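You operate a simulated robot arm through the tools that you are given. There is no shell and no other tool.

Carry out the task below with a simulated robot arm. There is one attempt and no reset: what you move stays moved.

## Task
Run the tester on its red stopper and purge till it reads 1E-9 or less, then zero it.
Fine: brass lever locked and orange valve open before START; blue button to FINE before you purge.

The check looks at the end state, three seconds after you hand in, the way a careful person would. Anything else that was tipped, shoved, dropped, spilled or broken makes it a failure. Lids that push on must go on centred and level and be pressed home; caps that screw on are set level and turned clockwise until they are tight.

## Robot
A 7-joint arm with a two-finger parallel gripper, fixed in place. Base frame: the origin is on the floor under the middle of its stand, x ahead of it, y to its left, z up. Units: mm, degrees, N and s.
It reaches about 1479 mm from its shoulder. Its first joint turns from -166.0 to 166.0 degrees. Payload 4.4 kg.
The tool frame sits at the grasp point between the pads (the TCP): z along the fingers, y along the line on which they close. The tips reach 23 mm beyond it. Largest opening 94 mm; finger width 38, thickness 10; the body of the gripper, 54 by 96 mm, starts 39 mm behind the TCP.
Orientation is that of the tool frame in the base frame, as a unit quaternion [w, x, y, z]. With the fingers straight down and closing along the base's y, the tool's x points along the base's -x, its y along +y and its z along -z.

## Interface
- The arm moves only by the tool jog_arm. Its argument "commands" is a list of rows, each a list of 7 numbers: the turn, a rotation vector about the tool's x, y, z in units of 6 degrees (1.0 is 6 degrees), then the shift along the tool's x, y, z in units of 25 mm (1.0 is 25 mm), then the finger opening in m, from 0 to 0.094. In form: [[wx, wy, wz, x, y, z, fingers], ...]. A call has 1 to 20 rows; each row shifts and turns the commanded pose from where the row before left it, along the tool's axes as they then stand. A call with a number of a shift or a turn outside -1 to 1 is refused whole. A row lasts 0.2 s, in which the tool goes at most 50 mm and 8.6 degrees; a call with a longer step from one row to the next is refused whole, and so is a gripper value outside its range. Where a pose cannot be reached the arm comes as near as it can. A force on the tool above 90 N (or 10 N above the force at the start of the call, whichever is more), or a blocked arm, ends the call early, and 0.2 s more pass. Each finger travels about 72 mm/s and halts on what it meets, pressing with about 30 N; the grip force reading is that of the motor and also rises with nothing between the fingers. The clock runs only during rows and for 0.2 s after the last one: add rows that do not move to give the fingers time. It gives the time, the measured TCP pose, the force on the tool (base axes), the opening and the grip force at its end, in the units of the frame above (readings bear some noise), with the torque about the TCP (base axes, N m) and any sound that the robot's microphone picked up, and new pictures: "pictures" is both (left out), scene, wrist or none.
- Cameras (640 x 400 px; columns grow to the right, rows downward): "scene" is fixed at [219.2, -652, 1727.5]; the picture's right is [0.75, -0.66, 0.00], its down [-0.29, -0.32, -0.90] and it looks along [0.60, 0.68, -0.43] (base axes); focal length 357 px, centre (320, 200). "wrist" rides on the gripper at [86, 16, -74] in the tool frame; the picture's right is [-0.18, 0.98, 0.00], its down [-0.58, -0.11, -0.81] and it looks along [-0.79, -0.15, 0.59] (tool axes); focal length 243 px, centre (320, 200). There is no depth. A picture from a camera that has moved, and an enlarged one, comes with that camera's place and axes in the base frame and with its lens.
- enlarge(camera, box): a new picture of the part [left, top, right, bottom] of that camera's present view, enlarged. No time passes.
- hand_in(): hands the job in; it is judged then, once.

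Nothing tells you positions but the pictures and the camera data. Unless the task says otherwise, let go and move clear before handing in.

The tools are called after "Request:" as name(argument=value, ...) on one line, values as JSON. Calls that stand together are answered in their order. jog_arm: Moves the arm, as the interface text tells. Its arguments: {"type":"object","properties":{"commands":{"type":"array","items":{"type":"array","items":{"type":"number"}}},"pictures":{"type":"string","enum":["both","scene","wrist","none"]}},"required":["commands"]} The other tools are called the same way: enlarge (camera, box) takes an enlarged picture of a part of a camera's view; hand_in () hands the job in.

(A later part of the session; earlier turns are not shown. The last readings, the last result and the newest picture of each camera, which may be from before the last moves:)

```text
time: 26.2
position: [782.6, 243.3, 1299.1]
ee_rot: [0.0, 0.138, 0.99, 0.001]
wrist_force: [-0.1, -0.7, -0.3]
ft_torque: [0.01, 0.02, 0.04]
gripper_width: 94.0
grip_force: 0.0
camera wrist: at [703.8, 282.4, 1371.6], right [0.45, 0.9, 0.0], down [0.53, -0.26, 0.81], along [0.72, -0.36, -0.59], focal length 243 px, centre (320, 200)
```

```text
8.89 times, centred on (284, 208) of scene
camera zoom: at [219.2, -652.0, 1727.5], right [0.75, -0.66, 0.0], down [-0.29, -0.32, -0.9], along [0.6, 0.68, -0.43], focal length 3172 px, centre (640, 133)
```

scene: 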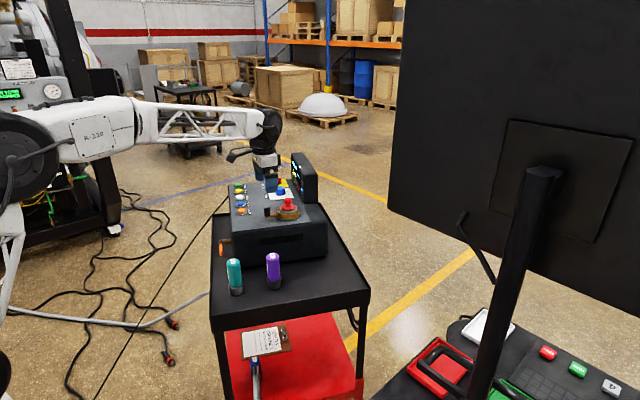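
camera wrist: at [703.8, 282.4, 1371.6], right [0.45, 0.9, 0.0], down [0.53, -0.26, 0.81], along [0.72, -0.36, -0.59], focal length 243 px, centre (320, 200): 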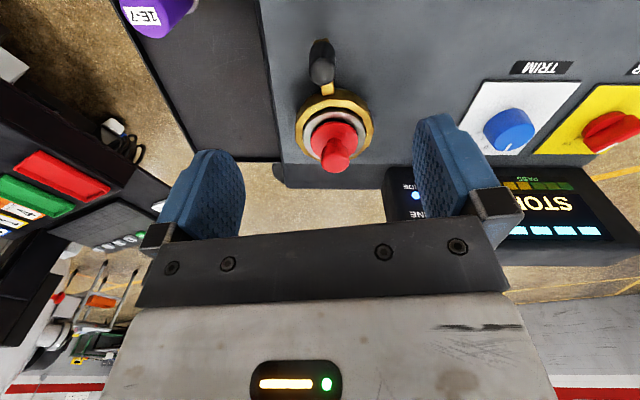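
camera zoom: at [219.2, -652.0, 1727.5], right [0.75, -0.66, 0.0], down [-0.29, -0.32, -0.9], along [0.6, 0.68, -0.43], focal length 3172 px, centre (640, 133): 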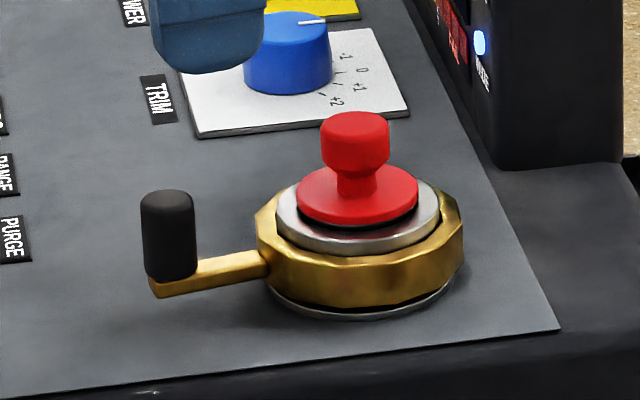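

The lever now points to the front and stays put. Next is the orange valve: its handle can't swing down (deck is too close), so it must swing up from horizontal; I'll back off in front of the box and reorient to push it from below.

Request:
jog_arm(commands=[[0, 0, 0, 0.941, 0.188, 0, 0.06], [0, 0, 0, 0.941, 0.188, 0, 0.03], [0, 0, 0, 0.941, 0.188, 0, 0], [0, 0, 0, 0.941, 0.188, 0, 0], [0, 0, 0, 0.941, 0.188, 0, 0], [0, 0, 0, 0.941, 0.188, 0, 0], [0, 0, 0, 0.941, 0.188, 0, 0], [0, 0, 0, 0.941, 0.188, 0, 0], [0, 0, 0, 0.941, 0.188, 0, 0], [0, 0, 0, 0.941, 0.188, 0, 0], [0, 0, 0, 0.941, 0.188, 0, 0], [0, 0, -0.937, 0, 0, 0, 0], [0, 0, -0.937, 0, 0, 0, 0], [0, 0, -0.937, 0, 0, 0, 0], [0, 0, -0.937, 0, 0, 0, 0], [0, 0, -0.937, 0, 0, 0, 0], [0, 0, -0.937, 0, 0, 0, 0], [0, 0, -0.937, 0, 0, 0, 0]], pictures="scene")

Request:
jog_arm(commands=[[0, 0, -0.937, 0, 0, 0, 0], [0, 0, -0.937, 0, 0, 0, 0], [0, 0, -0.937, 0, 0, 0, 0], [0, 0, -0.937, 0, 0, 0, 0], [0, 0, -0.937, 0, 0, 0, 0], [0, 0, -0.937, 0, 0, 0, 0], [0, 0, -0.937, 0, 0, 0, 0], [0.9375, 0, 0, 0, 0, 0, 0], [0.9375, 0, 0, 0, 0, 0, 0], [0.9375, 0, 0, 0, 0, 0, 0], [0.9375, 0, 0, 0, 0, 0, 0], [0.9375, 0, 0, 0, 0, 0, 0], [0.9375, 0, 0, 0, 0, 0, 0], [0.9375, 0, 0, 0, 0, 0, 0], [0.9375, 0, 0, 0, 0, 0, 0]], pictures="both")

```text
time: 30.0
position: [548.3, 363.2, 1297.3]
ee_rot: [0.0, -0.206, 0.979, 0.0]
wrist_force: [-1.0, 0.3, -0.4]
ft_torque: [0.0, 0.0, -0.02]
gripper_width: 0.2
grip_force: 30.2
```

scene: 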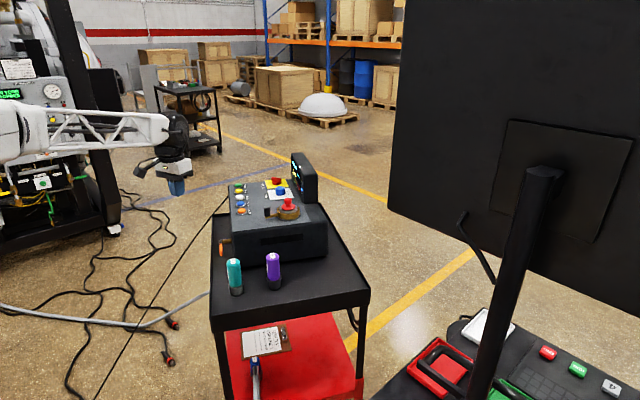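

```text
time: 33.2
position: [547.7, 363.5, 1296.1]
ee_rot: [0.2, -0.482, 0.788, -0.327]
wrist_force: [0.8, -0.2, -0.4]
ft_torque: [-0.01, -0.02, 0.03]
gripper_width: 0.2
grip_force: 30.1
camera wrist: at [451.1, 316.0, 1338.1], right [-0.53, 0.48, -0.7], down [-0.17, 0.74, 0.65], along [0.83, 0.47, -0.31], focal length 243 px, centre (320, 200)
```

scene: 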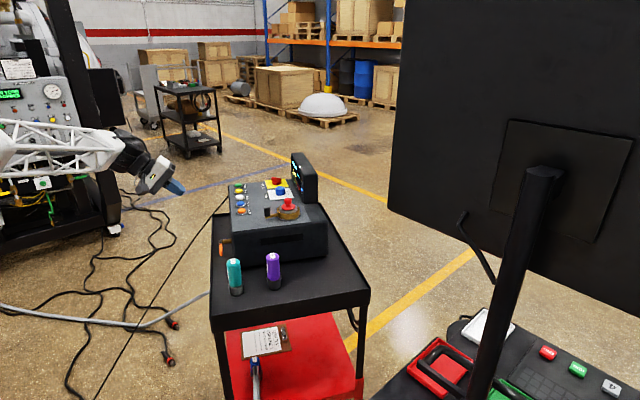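
wrist: 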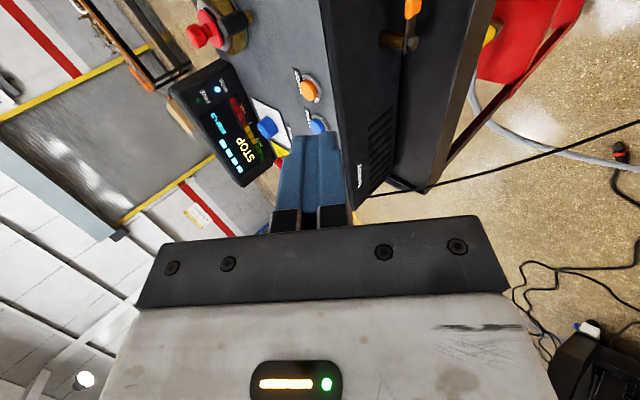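

Orientation is right: fingers pitched 45° toward the box. I'll lower in front of the cart's rim to the height just below the handle and look.

Request:
jog_arm(commands=[[0, 0, 0, 0.0708, 0.6845, 0.7354, 0], [0, 0, 0, 0.0708, 0.6845, 0.7354, 0], [0, 0, 0, 0.0708, 0.6845, 0.7354, 0], [0, 0, 0, 0.0708, 0.6845, 0.7354, 0], [0, 0, 0, 0.0708, 0.6845, 0.7354, 0], [0, 0, 0, 0.0708, 0.6845, 0.7354, 0], [0, 0, 0, 0.0708, 0.6845, 0.7354, 0], [0, 0, 0, 0.0708, 0.6845, 0.7354, 0], [0, 0, 0, 0.0708, 0.6845, 0.7354, 0], [0, 0, 0, 0.0708, 0.6845, 0.7354, 0]], pictures="both")

Request:
enlarge(camera="scene", box=[160, 205, 260, 290])

Request:
enlarge(camera="wrist", box=[220, 50, 440, 230])

```text
time: 35.4
position: [547.1, 343.3, 1045.6]
ee_rot: [0.198, -0.482, 0.789, -0.326]
wrist_force: [0.4, 1.4, 0.0]
ft_torque: [0.04, 0.01, -0.03]
gripper_width: 0.0
grip_force: 30.1
camera wrist: at [450.8, 295.9, 1086.4], right [-0.53, 0.48, -0.69], down [-0.17, 0.74, 0.65], along [0.83, 0.47, -0.31], focal length 243 px, centre (320, 200)
```

scene: 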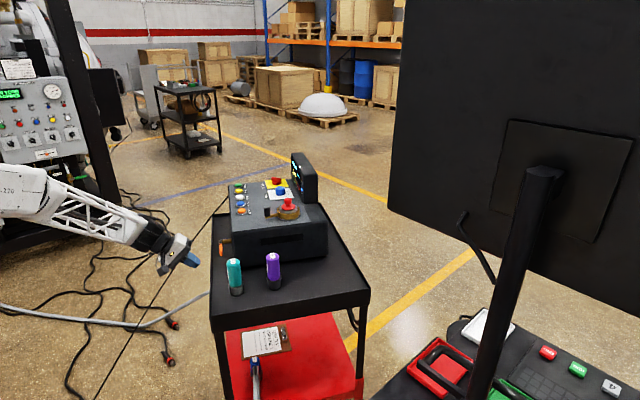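
wrist: 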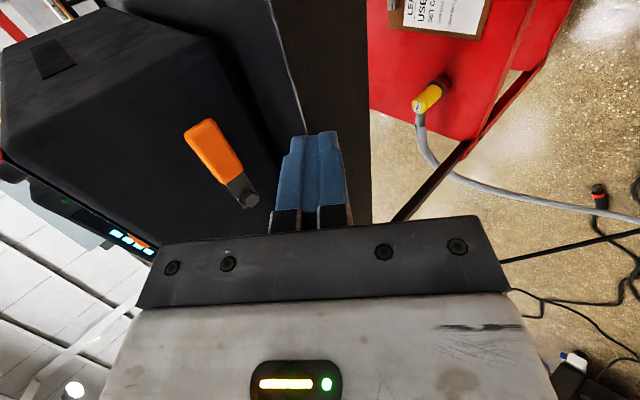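

```text
4.71 times, centred on (210, 248) of scene
camera zoom: at [219.2, -652.0, 1727.5], right [0.75, -0.66, 0.0], down [-0.29, -0.32, -0.9], along [0.6, 0.68, -0.43], focal length 1680 px, centre (838, -24)
```

zoom: 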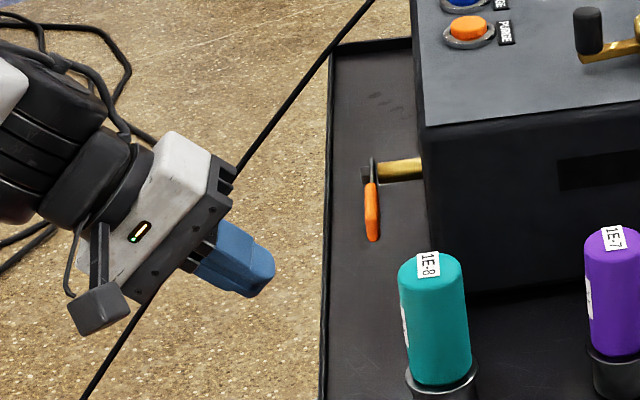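

```text
2.22 times, centred on (330, 140) of wrist
camera zoom: at [450.8, 295.9, 1086.4], right [-0.53, 0.48, -0.69], down [-0.17, 0.74, 0.65], along [0.83, 0.47, -0.31], focal length 539 px, centre (298, 333)
```

zoom: 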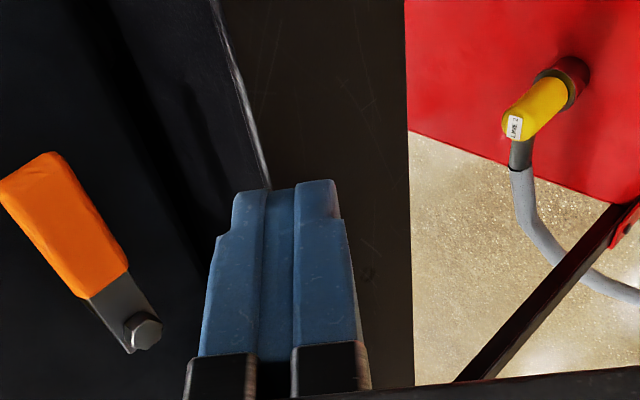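

Bolt is confirmed at about (652, 366, 1064) with the handle horizontal, ending at l≈-75 mm from it. I'll slide the closed fingers forward under the handle's outer end, keeping about 10 mm below it.

Request:
jog_arm(commands=[[0, 0, 0, 0, -0.6, 0.6, 0], [0, 0, 0, 0, -0.6, 0.6, 0], [0, 0, 0, 0, -0.6, 0.6, 0], [0, 0, 0, 0, 0, 0, 0]], pictures="both")

Request:
enlarge(camera="scene", box=[180, 205, 260, 275])

Request:
enlarge(camera="wrist", box=[220, 50, 440, 230])

```text
time: 36.4
position: [604.9, 314.0, 1046.6]
ee_rot: [0.2, -0.481, 0.788, -0.327]
wrist_force: [-0.1, 0.1, -0.2]
ft_torque: [-0.01, -0.02, 0.0]
gripper_width: 0.0
grip_force: 30.2
camera wrist: at [507.6, 266.6, 1086.7], right [-0.53, 0.48, -0.69], down [-0.17, 0.74, 0.65], along [0.83, 0.47, -0.31], focal length 243 px, centre (320, 200)
```

scene: 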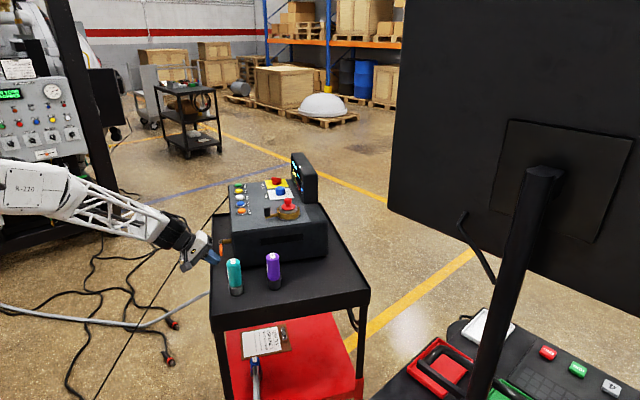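
wrist: 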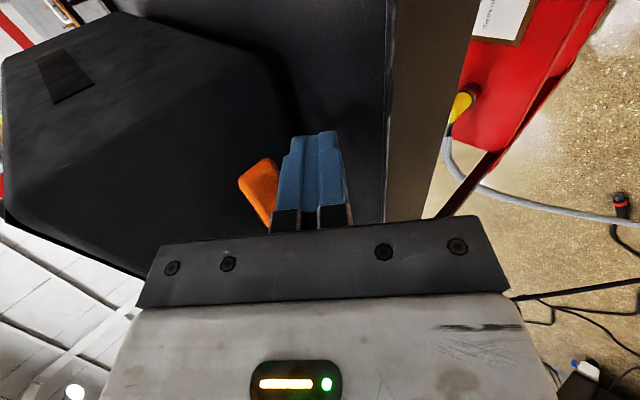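

```text
5.71 times, centred on (220, 240) of scene
camera zoom: at [219.2, -652.0, 1727.5], right [0.75, -0.66, 0.0], down [-0.29, -0.32, -0.9], along [0.6, 0.68, -0.43], focal length 2039 px, centre (891, -29)
```

zoom: 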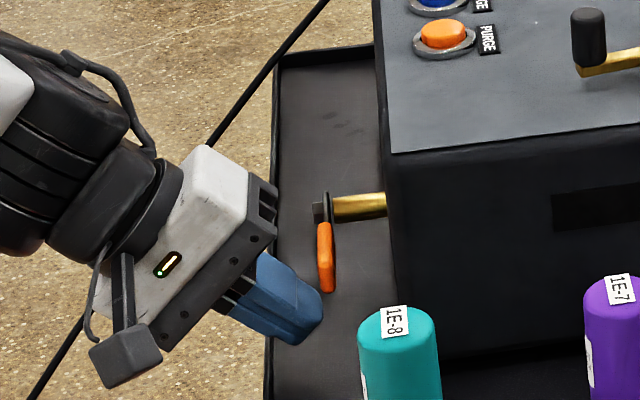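

```text
2.22 times, centred on (330, 140) of wrist
camera zoom: at [507.6, 266.6, 1086.7], right [-0.53, 0.48, -0.69], down [-0.17, 0.74, 0.65], along [0.83, 0.47, -0.31], focal length 539 px, centre (298, 333)
```

zoom: 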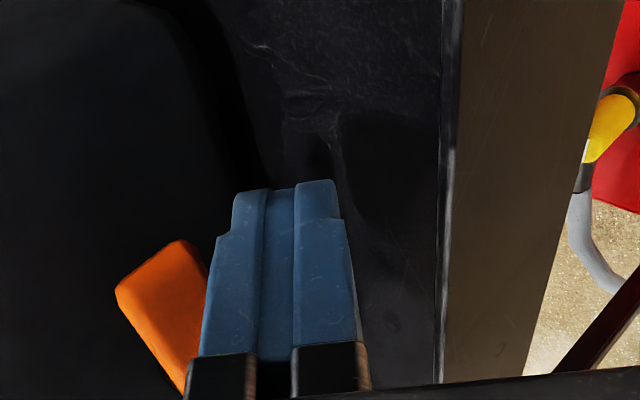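

The fingers are under the handle's outer end with a few mm clearance. I'll lift about 22 mm and check that the handle follows.

Request:
jog_arm(commands=[[0, 0, 0, 0, -0.156, -0.156, 0], [0, 0, 0, 0, -0.156, -0.156, 0], [0, 0, 0, 0, -0.156, -0.156, 0], [0, 0, 0, 0, -0.156, -0.156, 0], [0, 0, 0, 0, 0, 0, 0]], pictures="wrist")

Request:
enlarge(camera="scene", box=[180, 205, 260, 275])

Request:
enlarge(camera="wrist", box=[220, 50, 440, 230])

```text
time: 37.6
position: [604.5, 313.8, 1068.4]
ee_rot: [0.199, -0.482, 0.789, -0.326]
wrist_force: [-4.3, -1.1, -1.8]
ft_torque: [-0.01, 0.1, -0.03]
gripper_width: 0.2
grip_force: 29.9
camera wrist: at [507.7, 266.8, 1109.1], right [-0.53, 0.48, -0.69], down [-0.17, 0.74, 0.65], along [0.83, 0.47, -0.31], focal length 243 px, centre (320, 200)
```

wrist: 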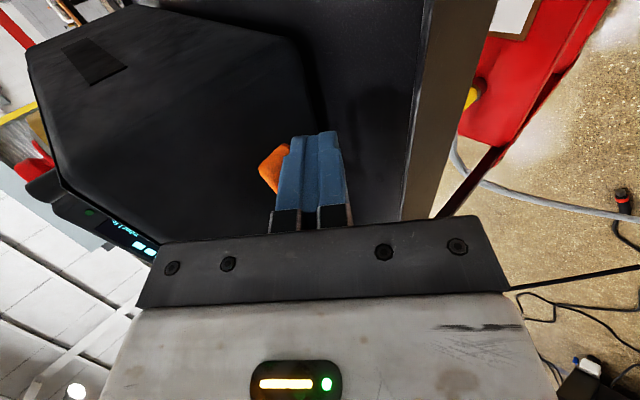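

```text
5.71 times, centred on (220, 240) of scene
camera zoom: at [219.2, -652.0, 1727.5], right [0.75, -0.66, 0.0], down [-0.29, -0.32, -0.9], along [0.6, 0.68, -0.43], focal length 2039 px, centre (891, -29)
```

zoom: 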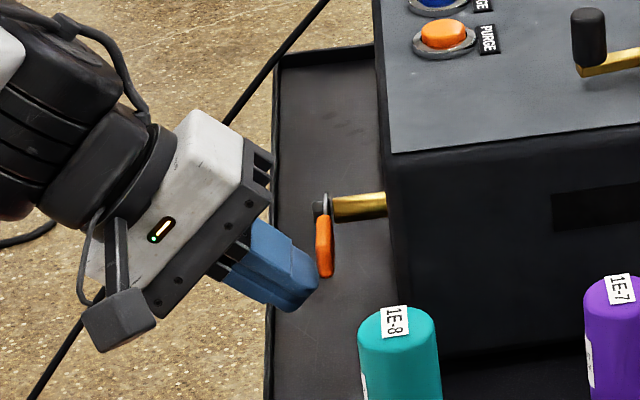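

```text
2.22 times, centred on (330, 140) of wrist
camera zoom: at [507.7, 266.8, 1109.1], right [-0.53, 0.48, -0.69], down [-0.17, 0.74, 0.65], along [0.83, 0.47, -0.31], focal length 539 px, centre (298, 333)
```

zoom: 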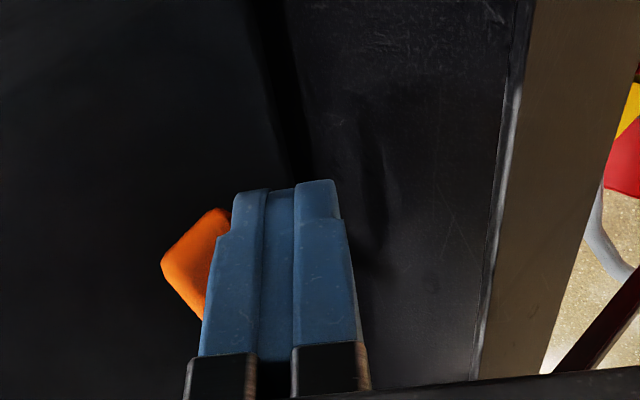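

The handle is following with only a few newtons. I'll continue along its arc, up and toward the box's left.

Request:
jog_arm(commands=[[0, 0, 0, -0.05, -0.2, -0.2, 0], [0, 0, 0, -0.05, -0.2, -0.2, 0], [0, 0, 0, -0.124, -0.164, -0.164, 0], [0, 0, 0, -0.124, -0.164, -0.164, 0], [0, 0, 0, 0, 0, 0, 0]], pictures="wrist")

Request:
enlarge(camera="scene", box=[180, 205, 260, 275])

Request:
enlarge(camera="wrist", box=[220, 50, 440, 230])

```text
time: 38.8
position: [607.8, 321.1, 1093.2]
ee_rot: [0.199, -0.481, 0.789, -0.327]
wrist_force: [-2.0, -0.4, -0.2]
ft_torque: [0.01, -0.02, -0.05]
gripper_width: 0.0
grip_force: 30.0
camera wrist: at [511.5, 274.4, 1134.6], right [-0.53, 0.48, -0.69], down [-0.17, 0.74, 0.65], along [0.83, 0.47, -0.31], focal length 243 px, centre (320, 200)
```

wrist: 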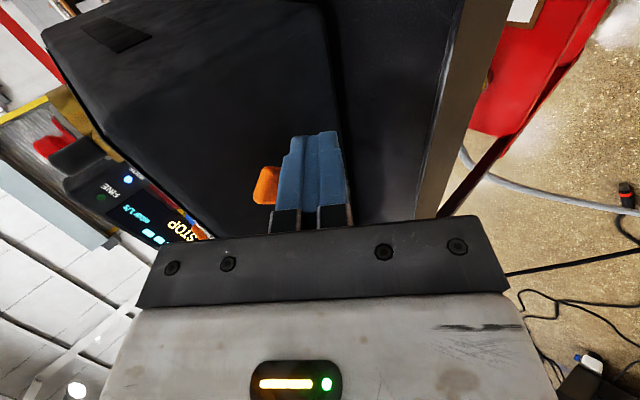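

```text
5.71 times, centred on (220, 240) of scene
camera zoom: at [219.2, -652.0, 1727.5], right [0.75, -0.66, 0.0], down [-0.29, -0.32, -0.9], along [0.6, 0.68, -0.43], focal length 2039 px, centre (891, -29)
```

zoom: 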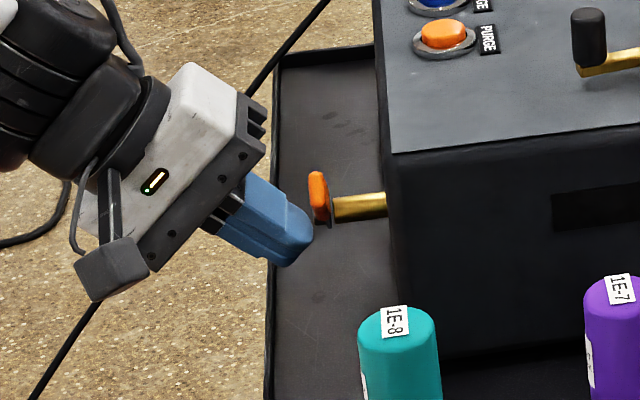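

```text
2.22 times, centred on (330, 140) of wrist
camera zoom: at [511.5, 274.4, 1134.6], right [-0.53, 0.48, -0.69], down [-0.17, 0.74, 0.65], along [0.83, 0.47, -0.31], focal length 539 px, centre (298, 333)
```

zoom: 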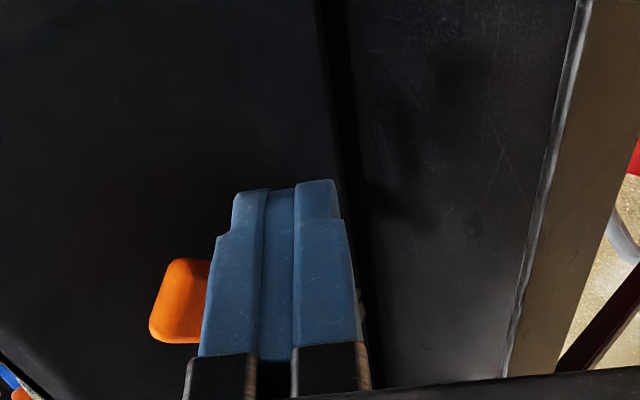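

The handle is at about 45°. Continuing the arc toward vertical.

Request:
jog_arm(commands=[[0, 0, 0, -0.184, -0.136, -0.136, 0], [0, 0, 0, -0.184, -0.136, -0.136, 0], [0, 0, 0, -0.226, -0.099, -0.099, 0], [0, 0, 0, -0.226, -0.099, -0.099, 0], [0, 0, 0, 0, 0, 0, 0]], pictures="wrist")

Request:
enlarge(camera="scene", box=[180, 205, 260, 275])

Request:
enlarge(camera="wrist", box=[220, 50, 440, 230])

```text
time: 40.0
position: [617.4, 339.5, 1110.0]
ee_rot: [0.199, -0.481, 0.789, -0.327]
wrist_force: [0.7, -0.2, 0.1]
ft_torque: [-0.04, -0.04, -0.06]
gripper_width: 0.0
grip_force: 29.7
camera wrist: at [520.9, 292.6, 1151.2], right [-0.53, 0.48, -0.69], down [-0.17, 0.74, 0.65], along [0.83, 0.47, -0.31], focal length 243 px, centre (320, 200)
```

wrist: 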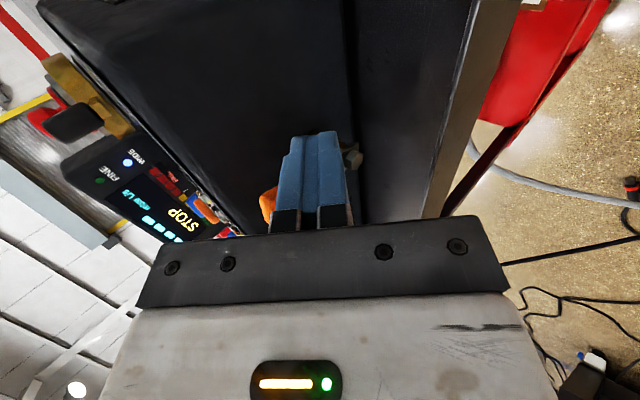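

```text
5.71 times, centred on (220, 240) of scene
camera zoom: at [219.2, -652.0, 1727.5], right [0.75, -0.66, 0.0], down [-0.29, -0.32, -0.9], along [0.6, 0.68, -0.43], focal length 2039 px, centre (891, -29)
```

zoom: 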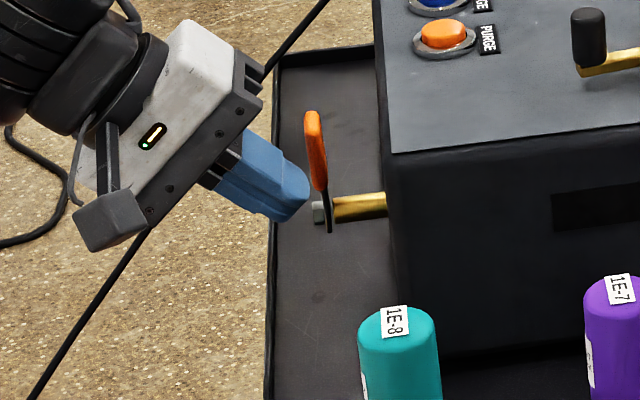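

```text
2.22 times, centred on (330, 140) of wrist
camera zoom: at [520.9, 292.6, 1151.2], right [-0.53, 0.48, -0.69], down [-0.17, 0.74, 0.65], along [0.83, 0.47, -0.31], focal length 539 px, centre (298, 333)
```

zoom: 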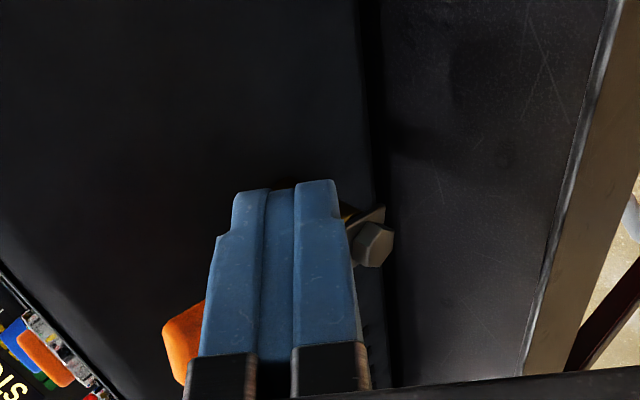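

Nearly vertical. I'll push the rest of the way gently until I feel the stop.

Request:
jog_arm(commands=[[0, 0, 0, -0.17, -0.04, -0.04, 0], [0, 0, 0, -0.17, -0.03, -0.03, 0], [0, 0, 0, -0.17, -0.03, -0.03, 0], [0, 0, 0, 0, 0, 0, 0]], pictures="wrist")

Request:
enlarge(camera="scene", box=[180, 205, 260, 275])

```text
time: 41.0
position: [623.2, 352.4, 1113.9]
ee_rot: [0.199, -0.481, 0.789, -0.326]
wrist_force: [-1.7, 0.6, -1.9]
ft_torque: [-0.02, 0.09, 0.03]
gripper_width: 0.2
grip_force: 29.9
camera wrist: at [526.6, 304.1, 1154.8], right [-0.54, 0.48, -0.69], down [-0.17, 0.74, 0.65], along [0.83, 0.47, -0.31], focal length 243 px, centre (320, 200)
```

wrist: 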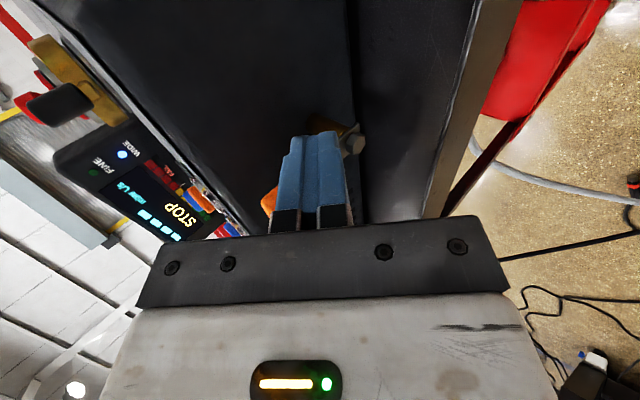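

```text
5.71 times, centred on (220, 240) of scene
camera zoom: at [219.2, -652.0, 1727.5], right [0.75, -0.66, 0.0], down [-0.29, -0.32, -0.9], along [0.6, 0.68, -0.43], focal length 2039 px, centre (891, -29)
```

zoom: 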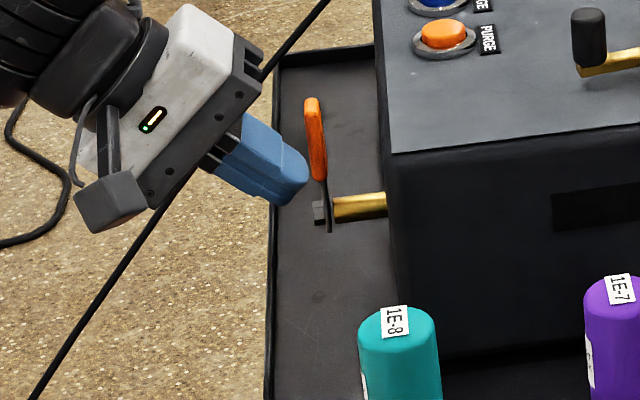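

Request:
jog_arm(commands=[[0, 0, 0, -0.12, 0, 0, 0], [0, 0, 0, -0.12, 0, 0, 0], [0, 0, 0, 0, 0, 0, 0]], pictures="wrist")

Request:
enlarge(camera="scene", box=[180, 205, 260, 275])

```text
time: 41.8
position: [625.7, 356.5, 1114.6]
ee_rot: [0.199, -0.482, 0.789, -0.326]
wrist_force: [-9.8, -2.3, -2.4]
ft_torque: [-0.01, 0.1, -0.05]
gripper_width: 0.2
grip_force: 30.4
camera wrist: at [529.3, 309.0, 1155.0], right [-0.54, 0.48, -0.69], down [-0.17, 0.74, 0.65], along [0.83, 0.47, -0.31], focal length 243 px, centre (320, 200)
```

wrist: 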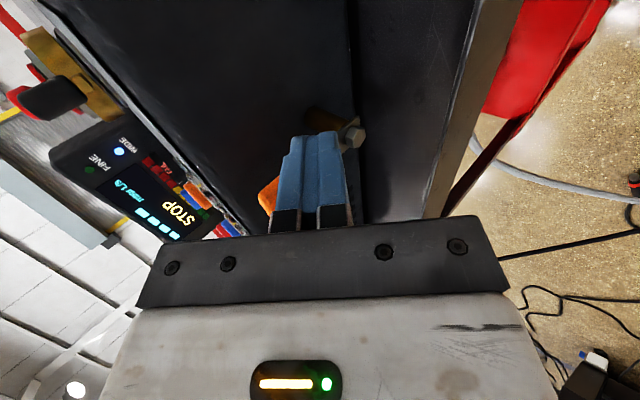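

```text
5.71 times, centred on (220, 240) of scene
camera zoom: at [219.2, -652.0, 1727.5], right [0.75, -0.66, 0.0], down [-0.29, -0.32, -0.9], along [0.6, 0.68, -0.43], focal length 2039 px, centre (891, -29)
```

zoom: 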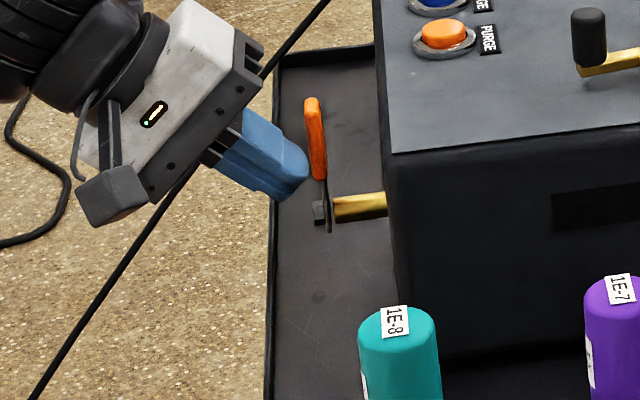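

Request:
jog_arm(commands=[[0, 0, 0, -0.12, 0, 0, 0], [0, 0, 0, 0, 0, 0, 0]], pictures="none")

Request:
enlarge(camera="scene", box=[180, 205, 260, 275])

```text
time: 42.4
position: [626.5, 358.6, 1114.6]
ee_rot: [0.2, -0.482, 0.788, -0.327]
wrist_force: [-13.9, -2.2, -0.8]
ft_torque: [-0.02, 0.18, -0.1]
gripper_width: 0.0
grip_force: 30.4
```

```text
5.71 times, centred on (220, 240) of scene
camera zoom: at [219.2, -652.0, 1727.5], right [0.75, -0.66, 0.0], down [-0.29, -0.32, -0.9], along [0.6, 0.68, -0.43], focal length 2039 px, centre (891, -29)
```

zoom: 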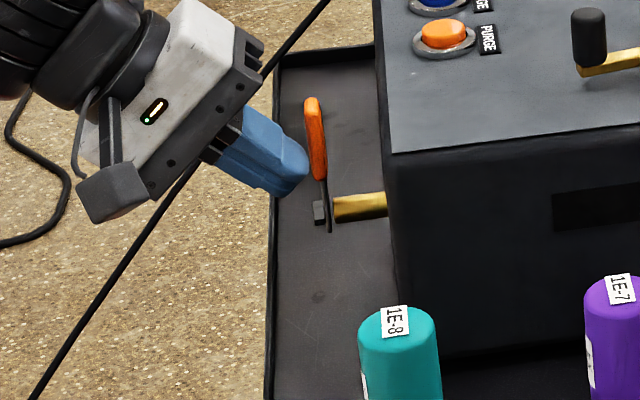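

The handle is vertical and against its stop. I'll back the fingers off and rise.

Request:
jog_arm(commands=[[0, 0, 0, 0.8, 0, 0, 0], [0, 0, 0, 0, 0.707, -0.707, 0], [0, 0, 0, 0, 0.707, -0.707, 0], [0, 0, 0, 0, 0.707, -0.707, 0], [0, 0, 0, 0, 0, 0, 0]], pictures="both")

Request:
enlarge(camera="scene", box=[180, 205, 260, 275])

Request:
enlarge(camera="wrist", box=[50, 50, 330, 250])

```text
time: 43.6
position: [552.1, 374.9, 1114.1]
ee_rot: [0.199, -0.482, 0.789, -0.326]
wrist_force: [0.8, -0.1, -0.2]
ft_torque: [0.0, 0.0, -0.01]
gripper_width: 0.0
grip_force: 30.1
camera wrist: at [455.2, 328.1, 1154.7], right [-0.53, 0.48, -0.69], down [-0.17, 0.74, 0.65], along [0.83, 0.47, -0.31], focal length 243 px, centre (320, 200)
```

scene: 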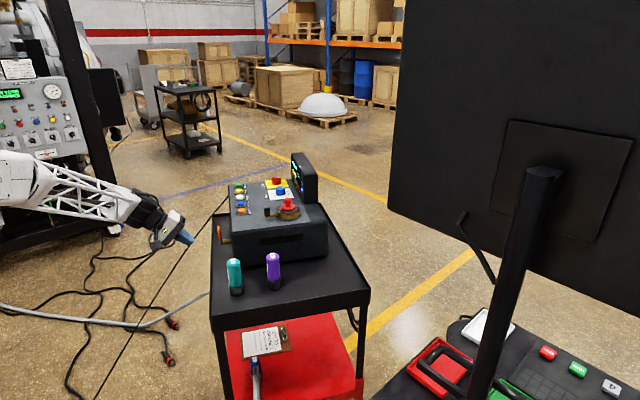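
wrist: 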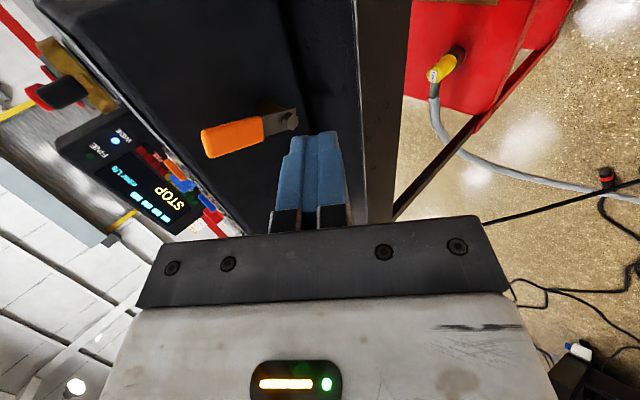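

```text
5.71 times, centred on (220, 240) of scene
camera zoom: at [219.2, -652.0, 1727.5], right [0.75, -0.66, 0.0], down [-0.29, -0.32, -0.9], along [0.6, 0.68, -0.43], focal length 2039 px, centre (891, -29)
```

zoom: 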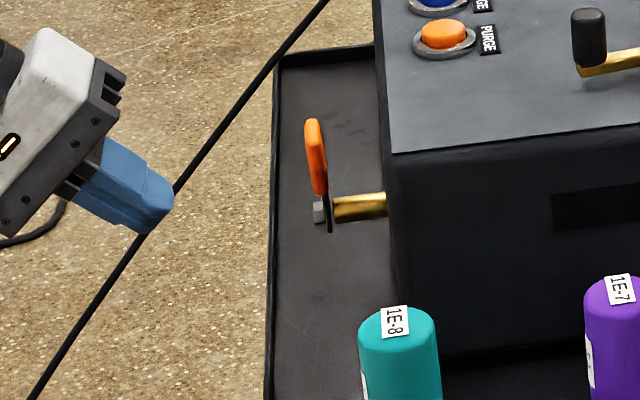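

```text
2.00 times, centred on (190, 150) of wrist
camera zoom: at [455.2, 328.1, 1154.7], right [-0.53, 0.48, -0.69], down [-0.17, 0.74, 0.65], along [0.83, 0.47, -0.31], focal length 485 px, centre (580, 300)
```

zoom: 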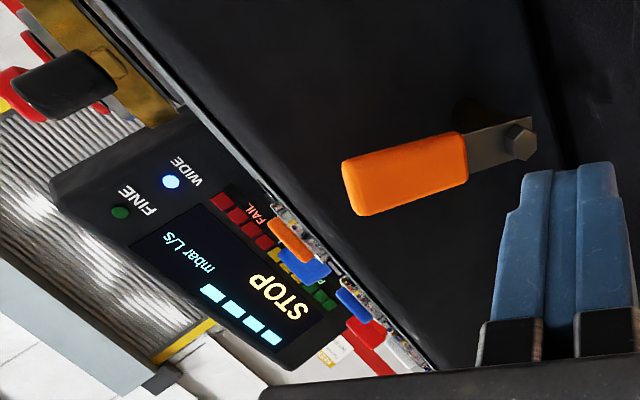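

The handle sagged back to about 73°, dragged by finger friction as I withdrew sideways. I'll re-engage deeper so the finger's side pushes it, then withdraw straight back instead.

Request:
jog_arm(commands=[[0, 0, 0, 0.64, 0, 0, 0], [0, 0, 0, 0, -0.628, 0.572, 0], [0, 0, 0, 0, -0.628, 0.572, 0], [0, 0, 0, 0, -0.628, 0.572, 0], [0, 0, 0, 0, -0.628, 0.572, 0], [0, 0, 0, 0, 0, 0, 0]], pictures="wrist")

Request:
enlarge(camera="scene", box=[180, 205, 260, 275])

Request:
enlarge(camera="wrist", box=[220, 50, 440, 230])

```text
time: 45.0
position: [620.0, 322.2, 1116.5]
ee_rot: [0.199, -0.481, 0.789, -0.326]
wrist_force: [0.3, 0.2, -1.3]
ft_torque: [0.0, -0.01, -0.03]
gripper_width: 0.0
grip_force: 30.0
camera wrist: at [523.2, 275.0, 1158.8], right [-0.53, 0.48, -0.69], down [-0.17, 0.74, 0.65], along [0.83, 0.47, -0.31], focal length 243 px, centre (320, 200)
```

wrist: 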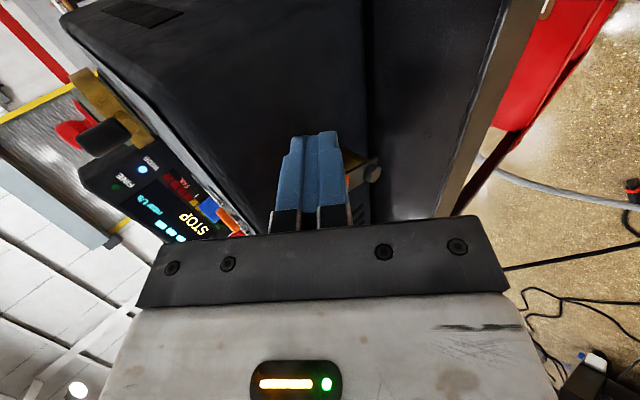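

```text
5.71 times, centred on (220, 240) of scene
camera zoom: at [219.2, -652.0, 1727.5], right [0.75, -0.66, 0.0], down [-0.29, -0.32, -0.9], along [0.6, 0.68, -0.43], focal length 2039 px, centre (891, -29)
```

zoom: 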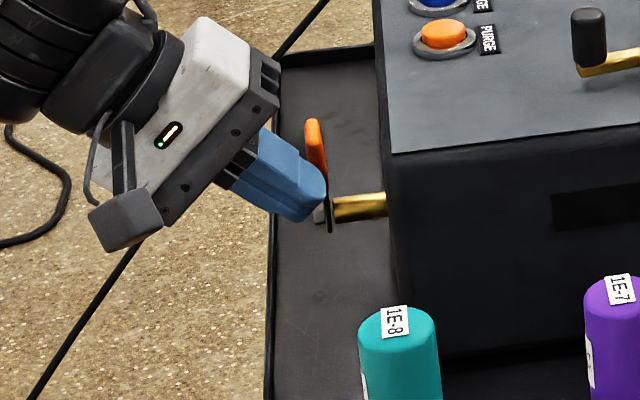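

```text
2.22 times, centred on (330, 140) of wrist
camera zoom: at [523.2, 275.0, 1158.8], right [-0.53, 0.48, -0.69], down [-0.17, 0.74, 0.65], along [0.83, 0.47, -0.31], focal length 539 px, centre (298, 333)
```

zoom: 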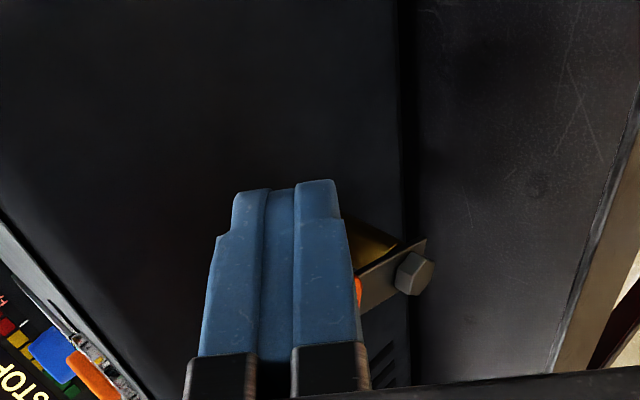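

Request:
jog_arm(commands=[[0, 0, 0, -0.4, 0, 0, 0], [0, 0, 0, -0.4, 0, 0, 0], [0, 0, 0, -0.4, 0, 0, 0], [0, 0, 0, 0, 0, 0, 0]], pictures="wrist")

Request:
enlarge(camera="scene", box=[180, 205, 260, 275])

```text
time: 45.9
position: [631.4, 343.9, 1117.3]
ee_rot: [0.196, -0.48, 0.79, -0.328]
wrist_force: [-31.2, -38.3, 11.3]
ft_torque: [-0.47, 0.27, -0.48]
gripper_width: 0.2
grip_force: 30.1
stopped in row 4: the force on the tool passed its limit at 96 N (the readings are from after the stop); the commanded pose is now the measured one
camera wrist: at [534.1, 297.6, 1158.9], right [-0.53, 0.48, -0.7], down [-0.17, 0.75, 0.64], along [0.83, 0.46, -0.32], focal length 243 px, centre (320, 200)
```

wrist: 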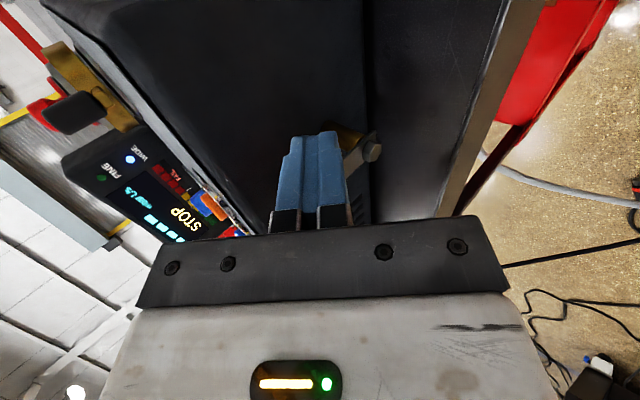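

```text
5.71 times, centred on (220, 240) of scene
camera zoom: at [219.2, -652.0, 1727.5], right [0.75, -0.66, 0.0], down [-0.29, -0.32, -0.9], along [0.6, 0.68, -0.43], focal length 2039 px, centre (891, -29)
```

zoom: 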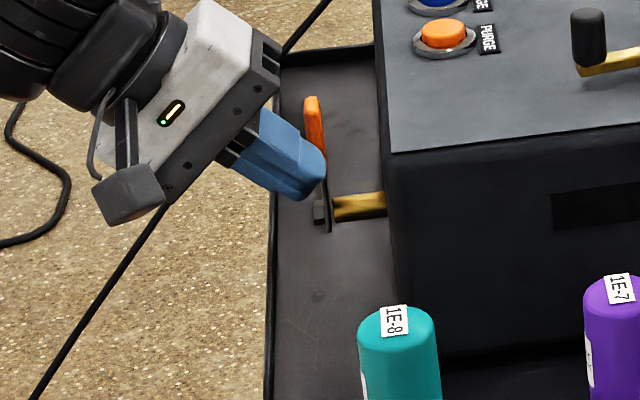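

Firm stop at vertical. Now I'll withdraw straight back from the handle.

Request:
jog_arm(commands=[[0, 0, 0, 0.04, 0, 0, 0], [0, 0, 0, 0, 0.707, -0.707, 0], [0, 0, 0, 0, 0.707, -0.707, 0], [0, 0, 0, 0, 0.707, -0.707, 0], [0, 0, 0, 0, 0, 0, 0]], pictures="wrist")

Request:
enlarge(camera="scene", box=[180, 205, 260, 275])

Request:
enlarge(camera="wrist", box=[50, 50, 330, 250])

```text
time: 47.1
position: [565.3, 381.3, 1116.8]
ee_rot: [0.198, -0.48, 0.789, -0.328]
wrist_force: [-0.6, -0.1, -0.4]
ft_torque: [0.02, 0.04, 0.04]
gripper_width: 0.0
grip_force: 29.7
camera wrist: at [468.3, 333.2, 1158.4], right [-0.53, 0.48, -0.7], down [-0.17, 0.75, 0.65], along [0.83, 0.46, -0.32], focal length 243 px, centre (320, 200)
```

wrist: 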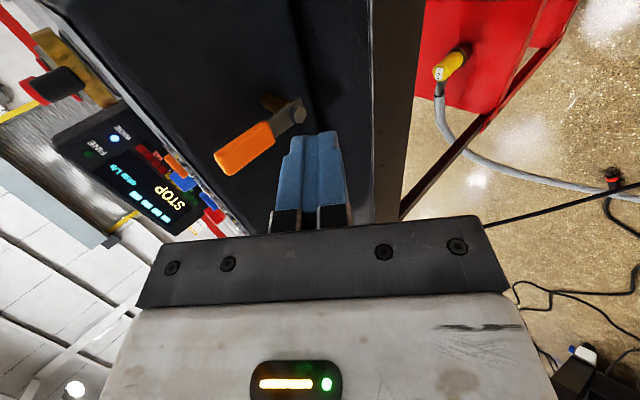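

```text
5.71 times, centred on (220, 240) of scene
camera zoom: at [219.2, -652.0, 1727.5], right [0.75, -0.66, 0.0], down [-0.29, -0.32, -0.9], along [0.6, 0.68, -0.43], focal length 2039 px, centre (891, -29)
```

zoom: 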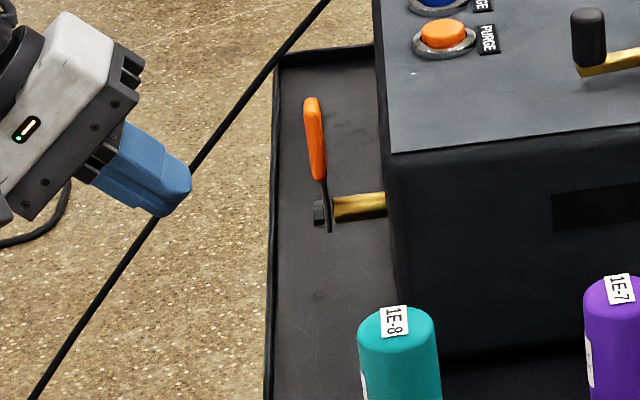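

```text
2.00 times, centred on (190, 150) of wrist
camera zoom: at [468.3, 333.2, 1158.4], right [-0.53, 0.48, -0.7], down [-0.17, 0.75, 0.65], along [0.83, 0.46, -0.32], focal length 485 px, centre (580, 300)
```

zoom: 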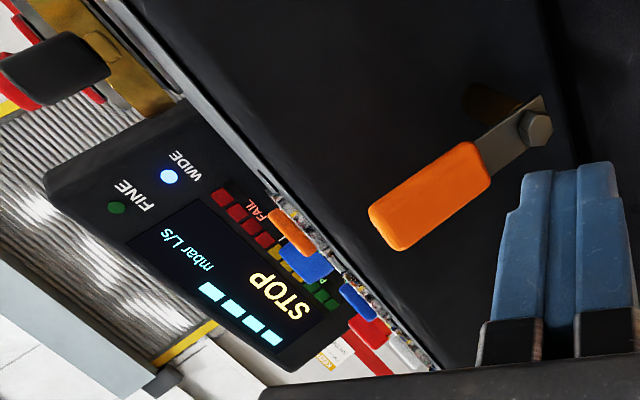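

The valve handle stays vertical (open). Now I'll rise, turn the fingers straight down again and yaw back in line with the panel to press START.

Request:
jog_arm(commands=[[0, 0, 0, 0, -0.707, -0.707, 0], [0, 0, 0, 0, -0.707, -0.707, 0], [0, 0, 0, 0, -0.707, -0.707, 0], [0, 0, 0, 0, -0.707, -0.707, 0], [0, 0, 0, 0, -0.707, -0.707, 0], [0, 0, 0, 0, -0.707, -0.707, 0], [0, 0, 0, 0, -0.707, -0.707, 0], [0, 0, 0, 0, -0.707, -0.707, 0], [-0.9375, 0, 0, 0, 0, 0, 0], [-0.9375, 0, 0, 0, 0, 0, 0], [-0.9375, 0, 0, 0, 0, 0, 0], [-0.9375, 0, 0, 0, 0, 0, 0], [-0.9375, 0, 0, 0, 0, 0, 0], [-0.9375, 0, 0, 0, 0, 0, 0], [-0.9375, 0, 0, 0, 0, 0, 0], [-0.9375, 0, 0, 0, 0, 0, 0]], pictures="none")

Request:
jog_arm(commands=[[0, 0, 0.9375, 0, 0, 0, 0], [0, 0, 0.9375, 0, 0, 0, 0], [0, 0, 0.9375, 0, 0, 0, 0], [0, 0, 0.9375, 0, 0, 0, 0], [0, 0, 0.9375, 0, 0, 0, 0], [0, 0, 0.9375, 0, 0, 0, 0], [0, 0, 0.9375, 0, 0, 0, 0], [0, 0, 0.9375, 0, 0, 0, 0], [0, 0, 0.9375, 0, 0, 0, 0], [0, 0, 0.9375, 0, 0, 0, 0], [0, 0, 0.9375, 0, 0, 0, 0], [0, 0, 0.9375, 0, 0, 0, 0], [0, 0, 0.9375, 0, 0, 0, 0], [0, 0, 0.9375, 0, 0, 0, 0], [0, 0, 0.9375, 0, 0, 0, 0], [0, 0, 0.9375, 0, 0, 0, 0]], pictures="both")

```text
time: 50.5
position: [563.7, 379.4, 1319.0]
ee_rot: [-0.003, -0.519, 0.855, -0.002]
wrist_force: [0.0, 0.6, -1.0]
ft_torque: [0.02, 0.03, 0.01]
gripper_width: 0.0
grip_force: 30.3
```

```text
time: 53.9
position: [564.5, 379.3, 1317.0]
ee_rot: [0.0, 0.238, 0.971, -0.003]
wrist_force: [-0.1, -0.1, -0.8]
ft_torque: [0.01, 0.02, -0.02]
gripper_width: 0.0
grip_force: 29.8
camera wrist: at [496.1, 435.1, 1391.5], right [0.62, 0.79, 0.0], down [0.47, -0.36, 0.81], along [0.63, -0.5, -0.59], focal length 243 px, centre (320, 200)
```

scene: 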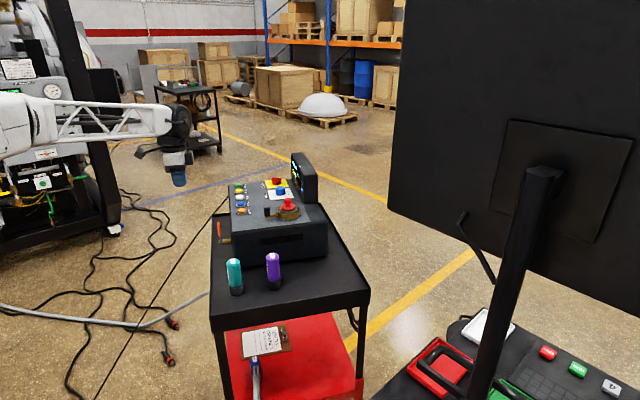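
wrist: 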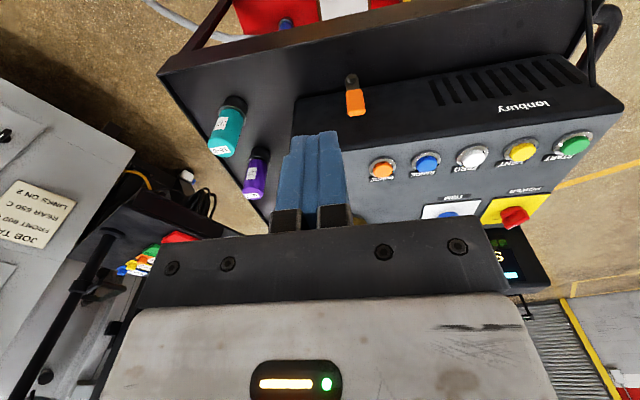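

Request:
enlarge(camera="wrist", box=[360, 110, 610, 240])

Request:
enlarge(camera="scene", box=[225, 175, 265, 220])

Request:
enlarge(camera="scene", box=[285, 145, 325, 205])

```text
2.56 times, centred on (485, 175) of wrist
camera zoom: at [496.1, 435.1, 1391.5], right [0.62, 0.79, 0.0], down [0.47, -0.36, 0.81], along [0.63, -0.5, -0.59], focal length 621 px, centre (-102, 264)
```

zoom: 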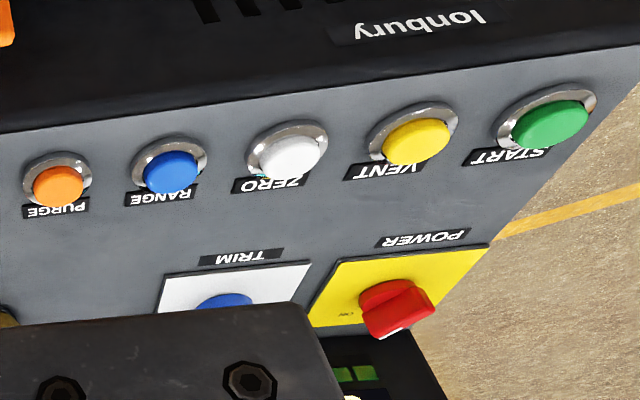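

```text
8.89 times, centred on (245, 198) of scene
camera zoom: at [219.2, -652.0, 1727.5], right [0.75, -0.66, 0.0], down [-0.29, -0.32, -0.9], along [0.6, 0.68, -0.43], focal length 3172 px, centre (987, 222)
```

zoom: 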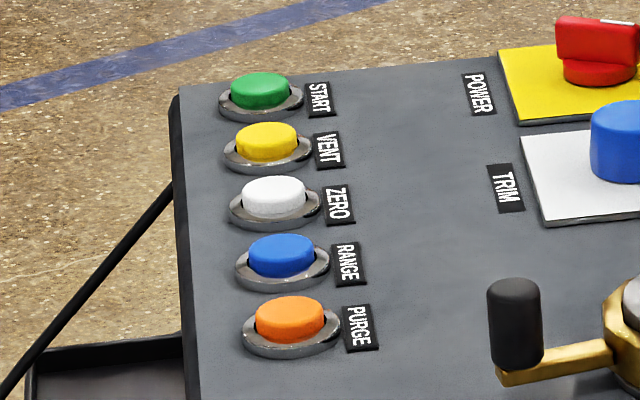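

```text
6.67 times, centred on (305, 175) of scene
camera zoom: at [219.2, -652.0, 1727.5], right [0.75, -0.66, 0.0], down [-0.29, -0.32, -0.9], along [0.6, 0.68, -0.43], focal length 2379 px, centre (420, 367)
```

zoom: 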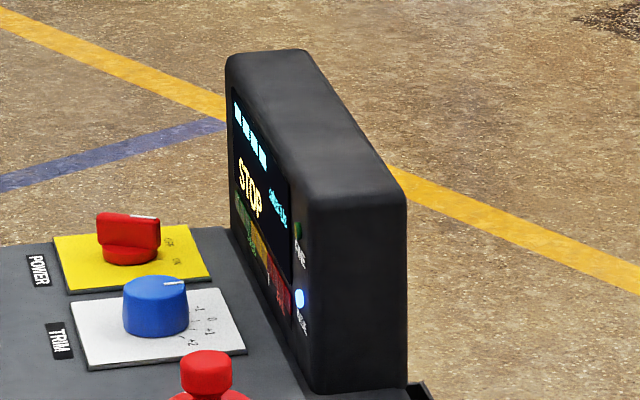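

Buttons triangulate cleanly: tops at z≈1165, START at (845, 558), PURGE at (741, 353), spaced 57 mm. I'll hover over START.

Request:
jog_arm(commands=[[0, 0, 0, -0.554, 0.96, 0, 0], [0, 0, 0, -0.554, 0.96, 0, 0], [0, 0, 0, -0.554, 0.96, 0, 0], [0, 0, 0, -0.554, 0.96, 0, 0], [0, 0, 0, -0.554, 0.96, 0, 0], [0, 0, 0, -0.554, 0.96, 0, 0], [0, 0, 0, -0.554, 0.96, 0, 0], [0, 0, 0, -0.554, 0.96, 0, 0], [0, 0, 0, -0.554, 0.96, 0, 0], [0, 0, 0, -0.554, 0.96, 0, 0], [0, 0, 0, -0.554, 0.96, 0, 0], [0, 0, 0, -0.554, 0.96, 0, 0], [0, 0, 0, 0, 0, 0.99, 0], [0, 0, 0, 0, 0, 0.99, 0], [0, 0, 0, 0, 0, 0.99, 0], [0, 0, 0, 0, 0, 0.99, 0]], pictures="both")

Request:
enlarge(camera="wrist", box=[240, 60, 420, 230])

Request:
enlarge(camera="scene", box=[215, 145, 325, 225])

```text
time: 57.3
position: [845.5, 559.1, 1219.4]
ee_rot: [0.0, 0.237, 0.972, -0.002]
wrist_force: [-0.8, -0.3, -0.2]
ft_torque: [0.0, -0.01, -0.01]
gripper_width: 0.0
grip_force: 29.8
camera wrist: at [776.5, 613.9, 1292.4], right [0.62, 0.79, 0.0], down [0.47, -0.36, 0.81], along [0.63, -0.5, -0.59], focal length 243 px, centre (320, 200)
```

scene: 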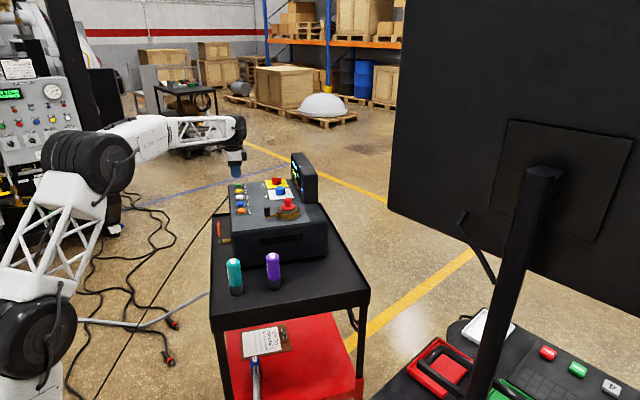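
wrist: 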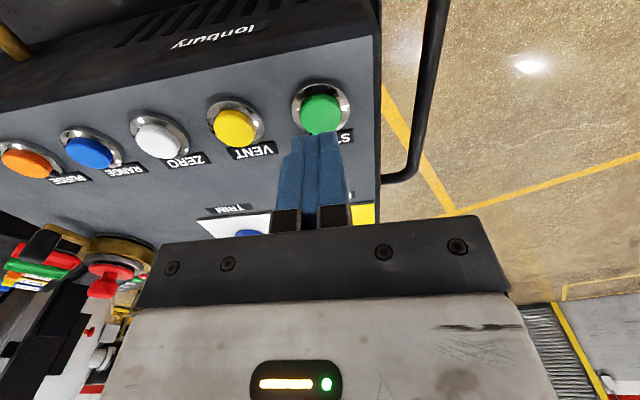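

```text
2.35 times, centred on (330, 145) of wrist
camera zoom: at [776.5, 613.9, 1292.4], right [0.62, 0.79, 0.0], down [0.47, -0.36, 0.81], along [0.63, -0.5, -0.59], focal length 571 px, centre (296, 329)
```

zoom: 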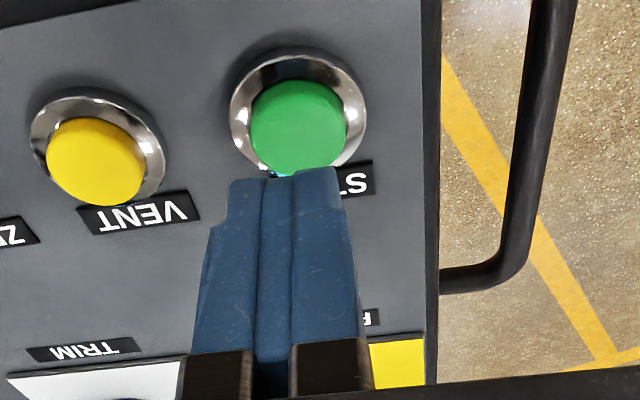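

```text
5.00 times, centred on (270, 185) of scene
camera zoom: at [219.2, -652.0, 1727.5], right [0.75, -0.66, 0.0], down [-0.29, -0.32, -0.9], along [0.6, 0.68, -0.43], focal length 1784 px, centre (570, 275)
```

zoom: 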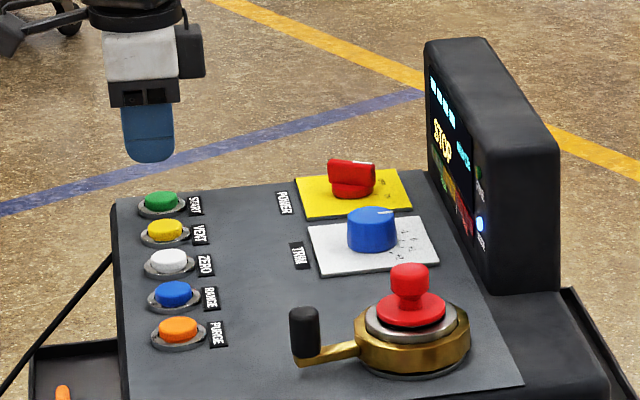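

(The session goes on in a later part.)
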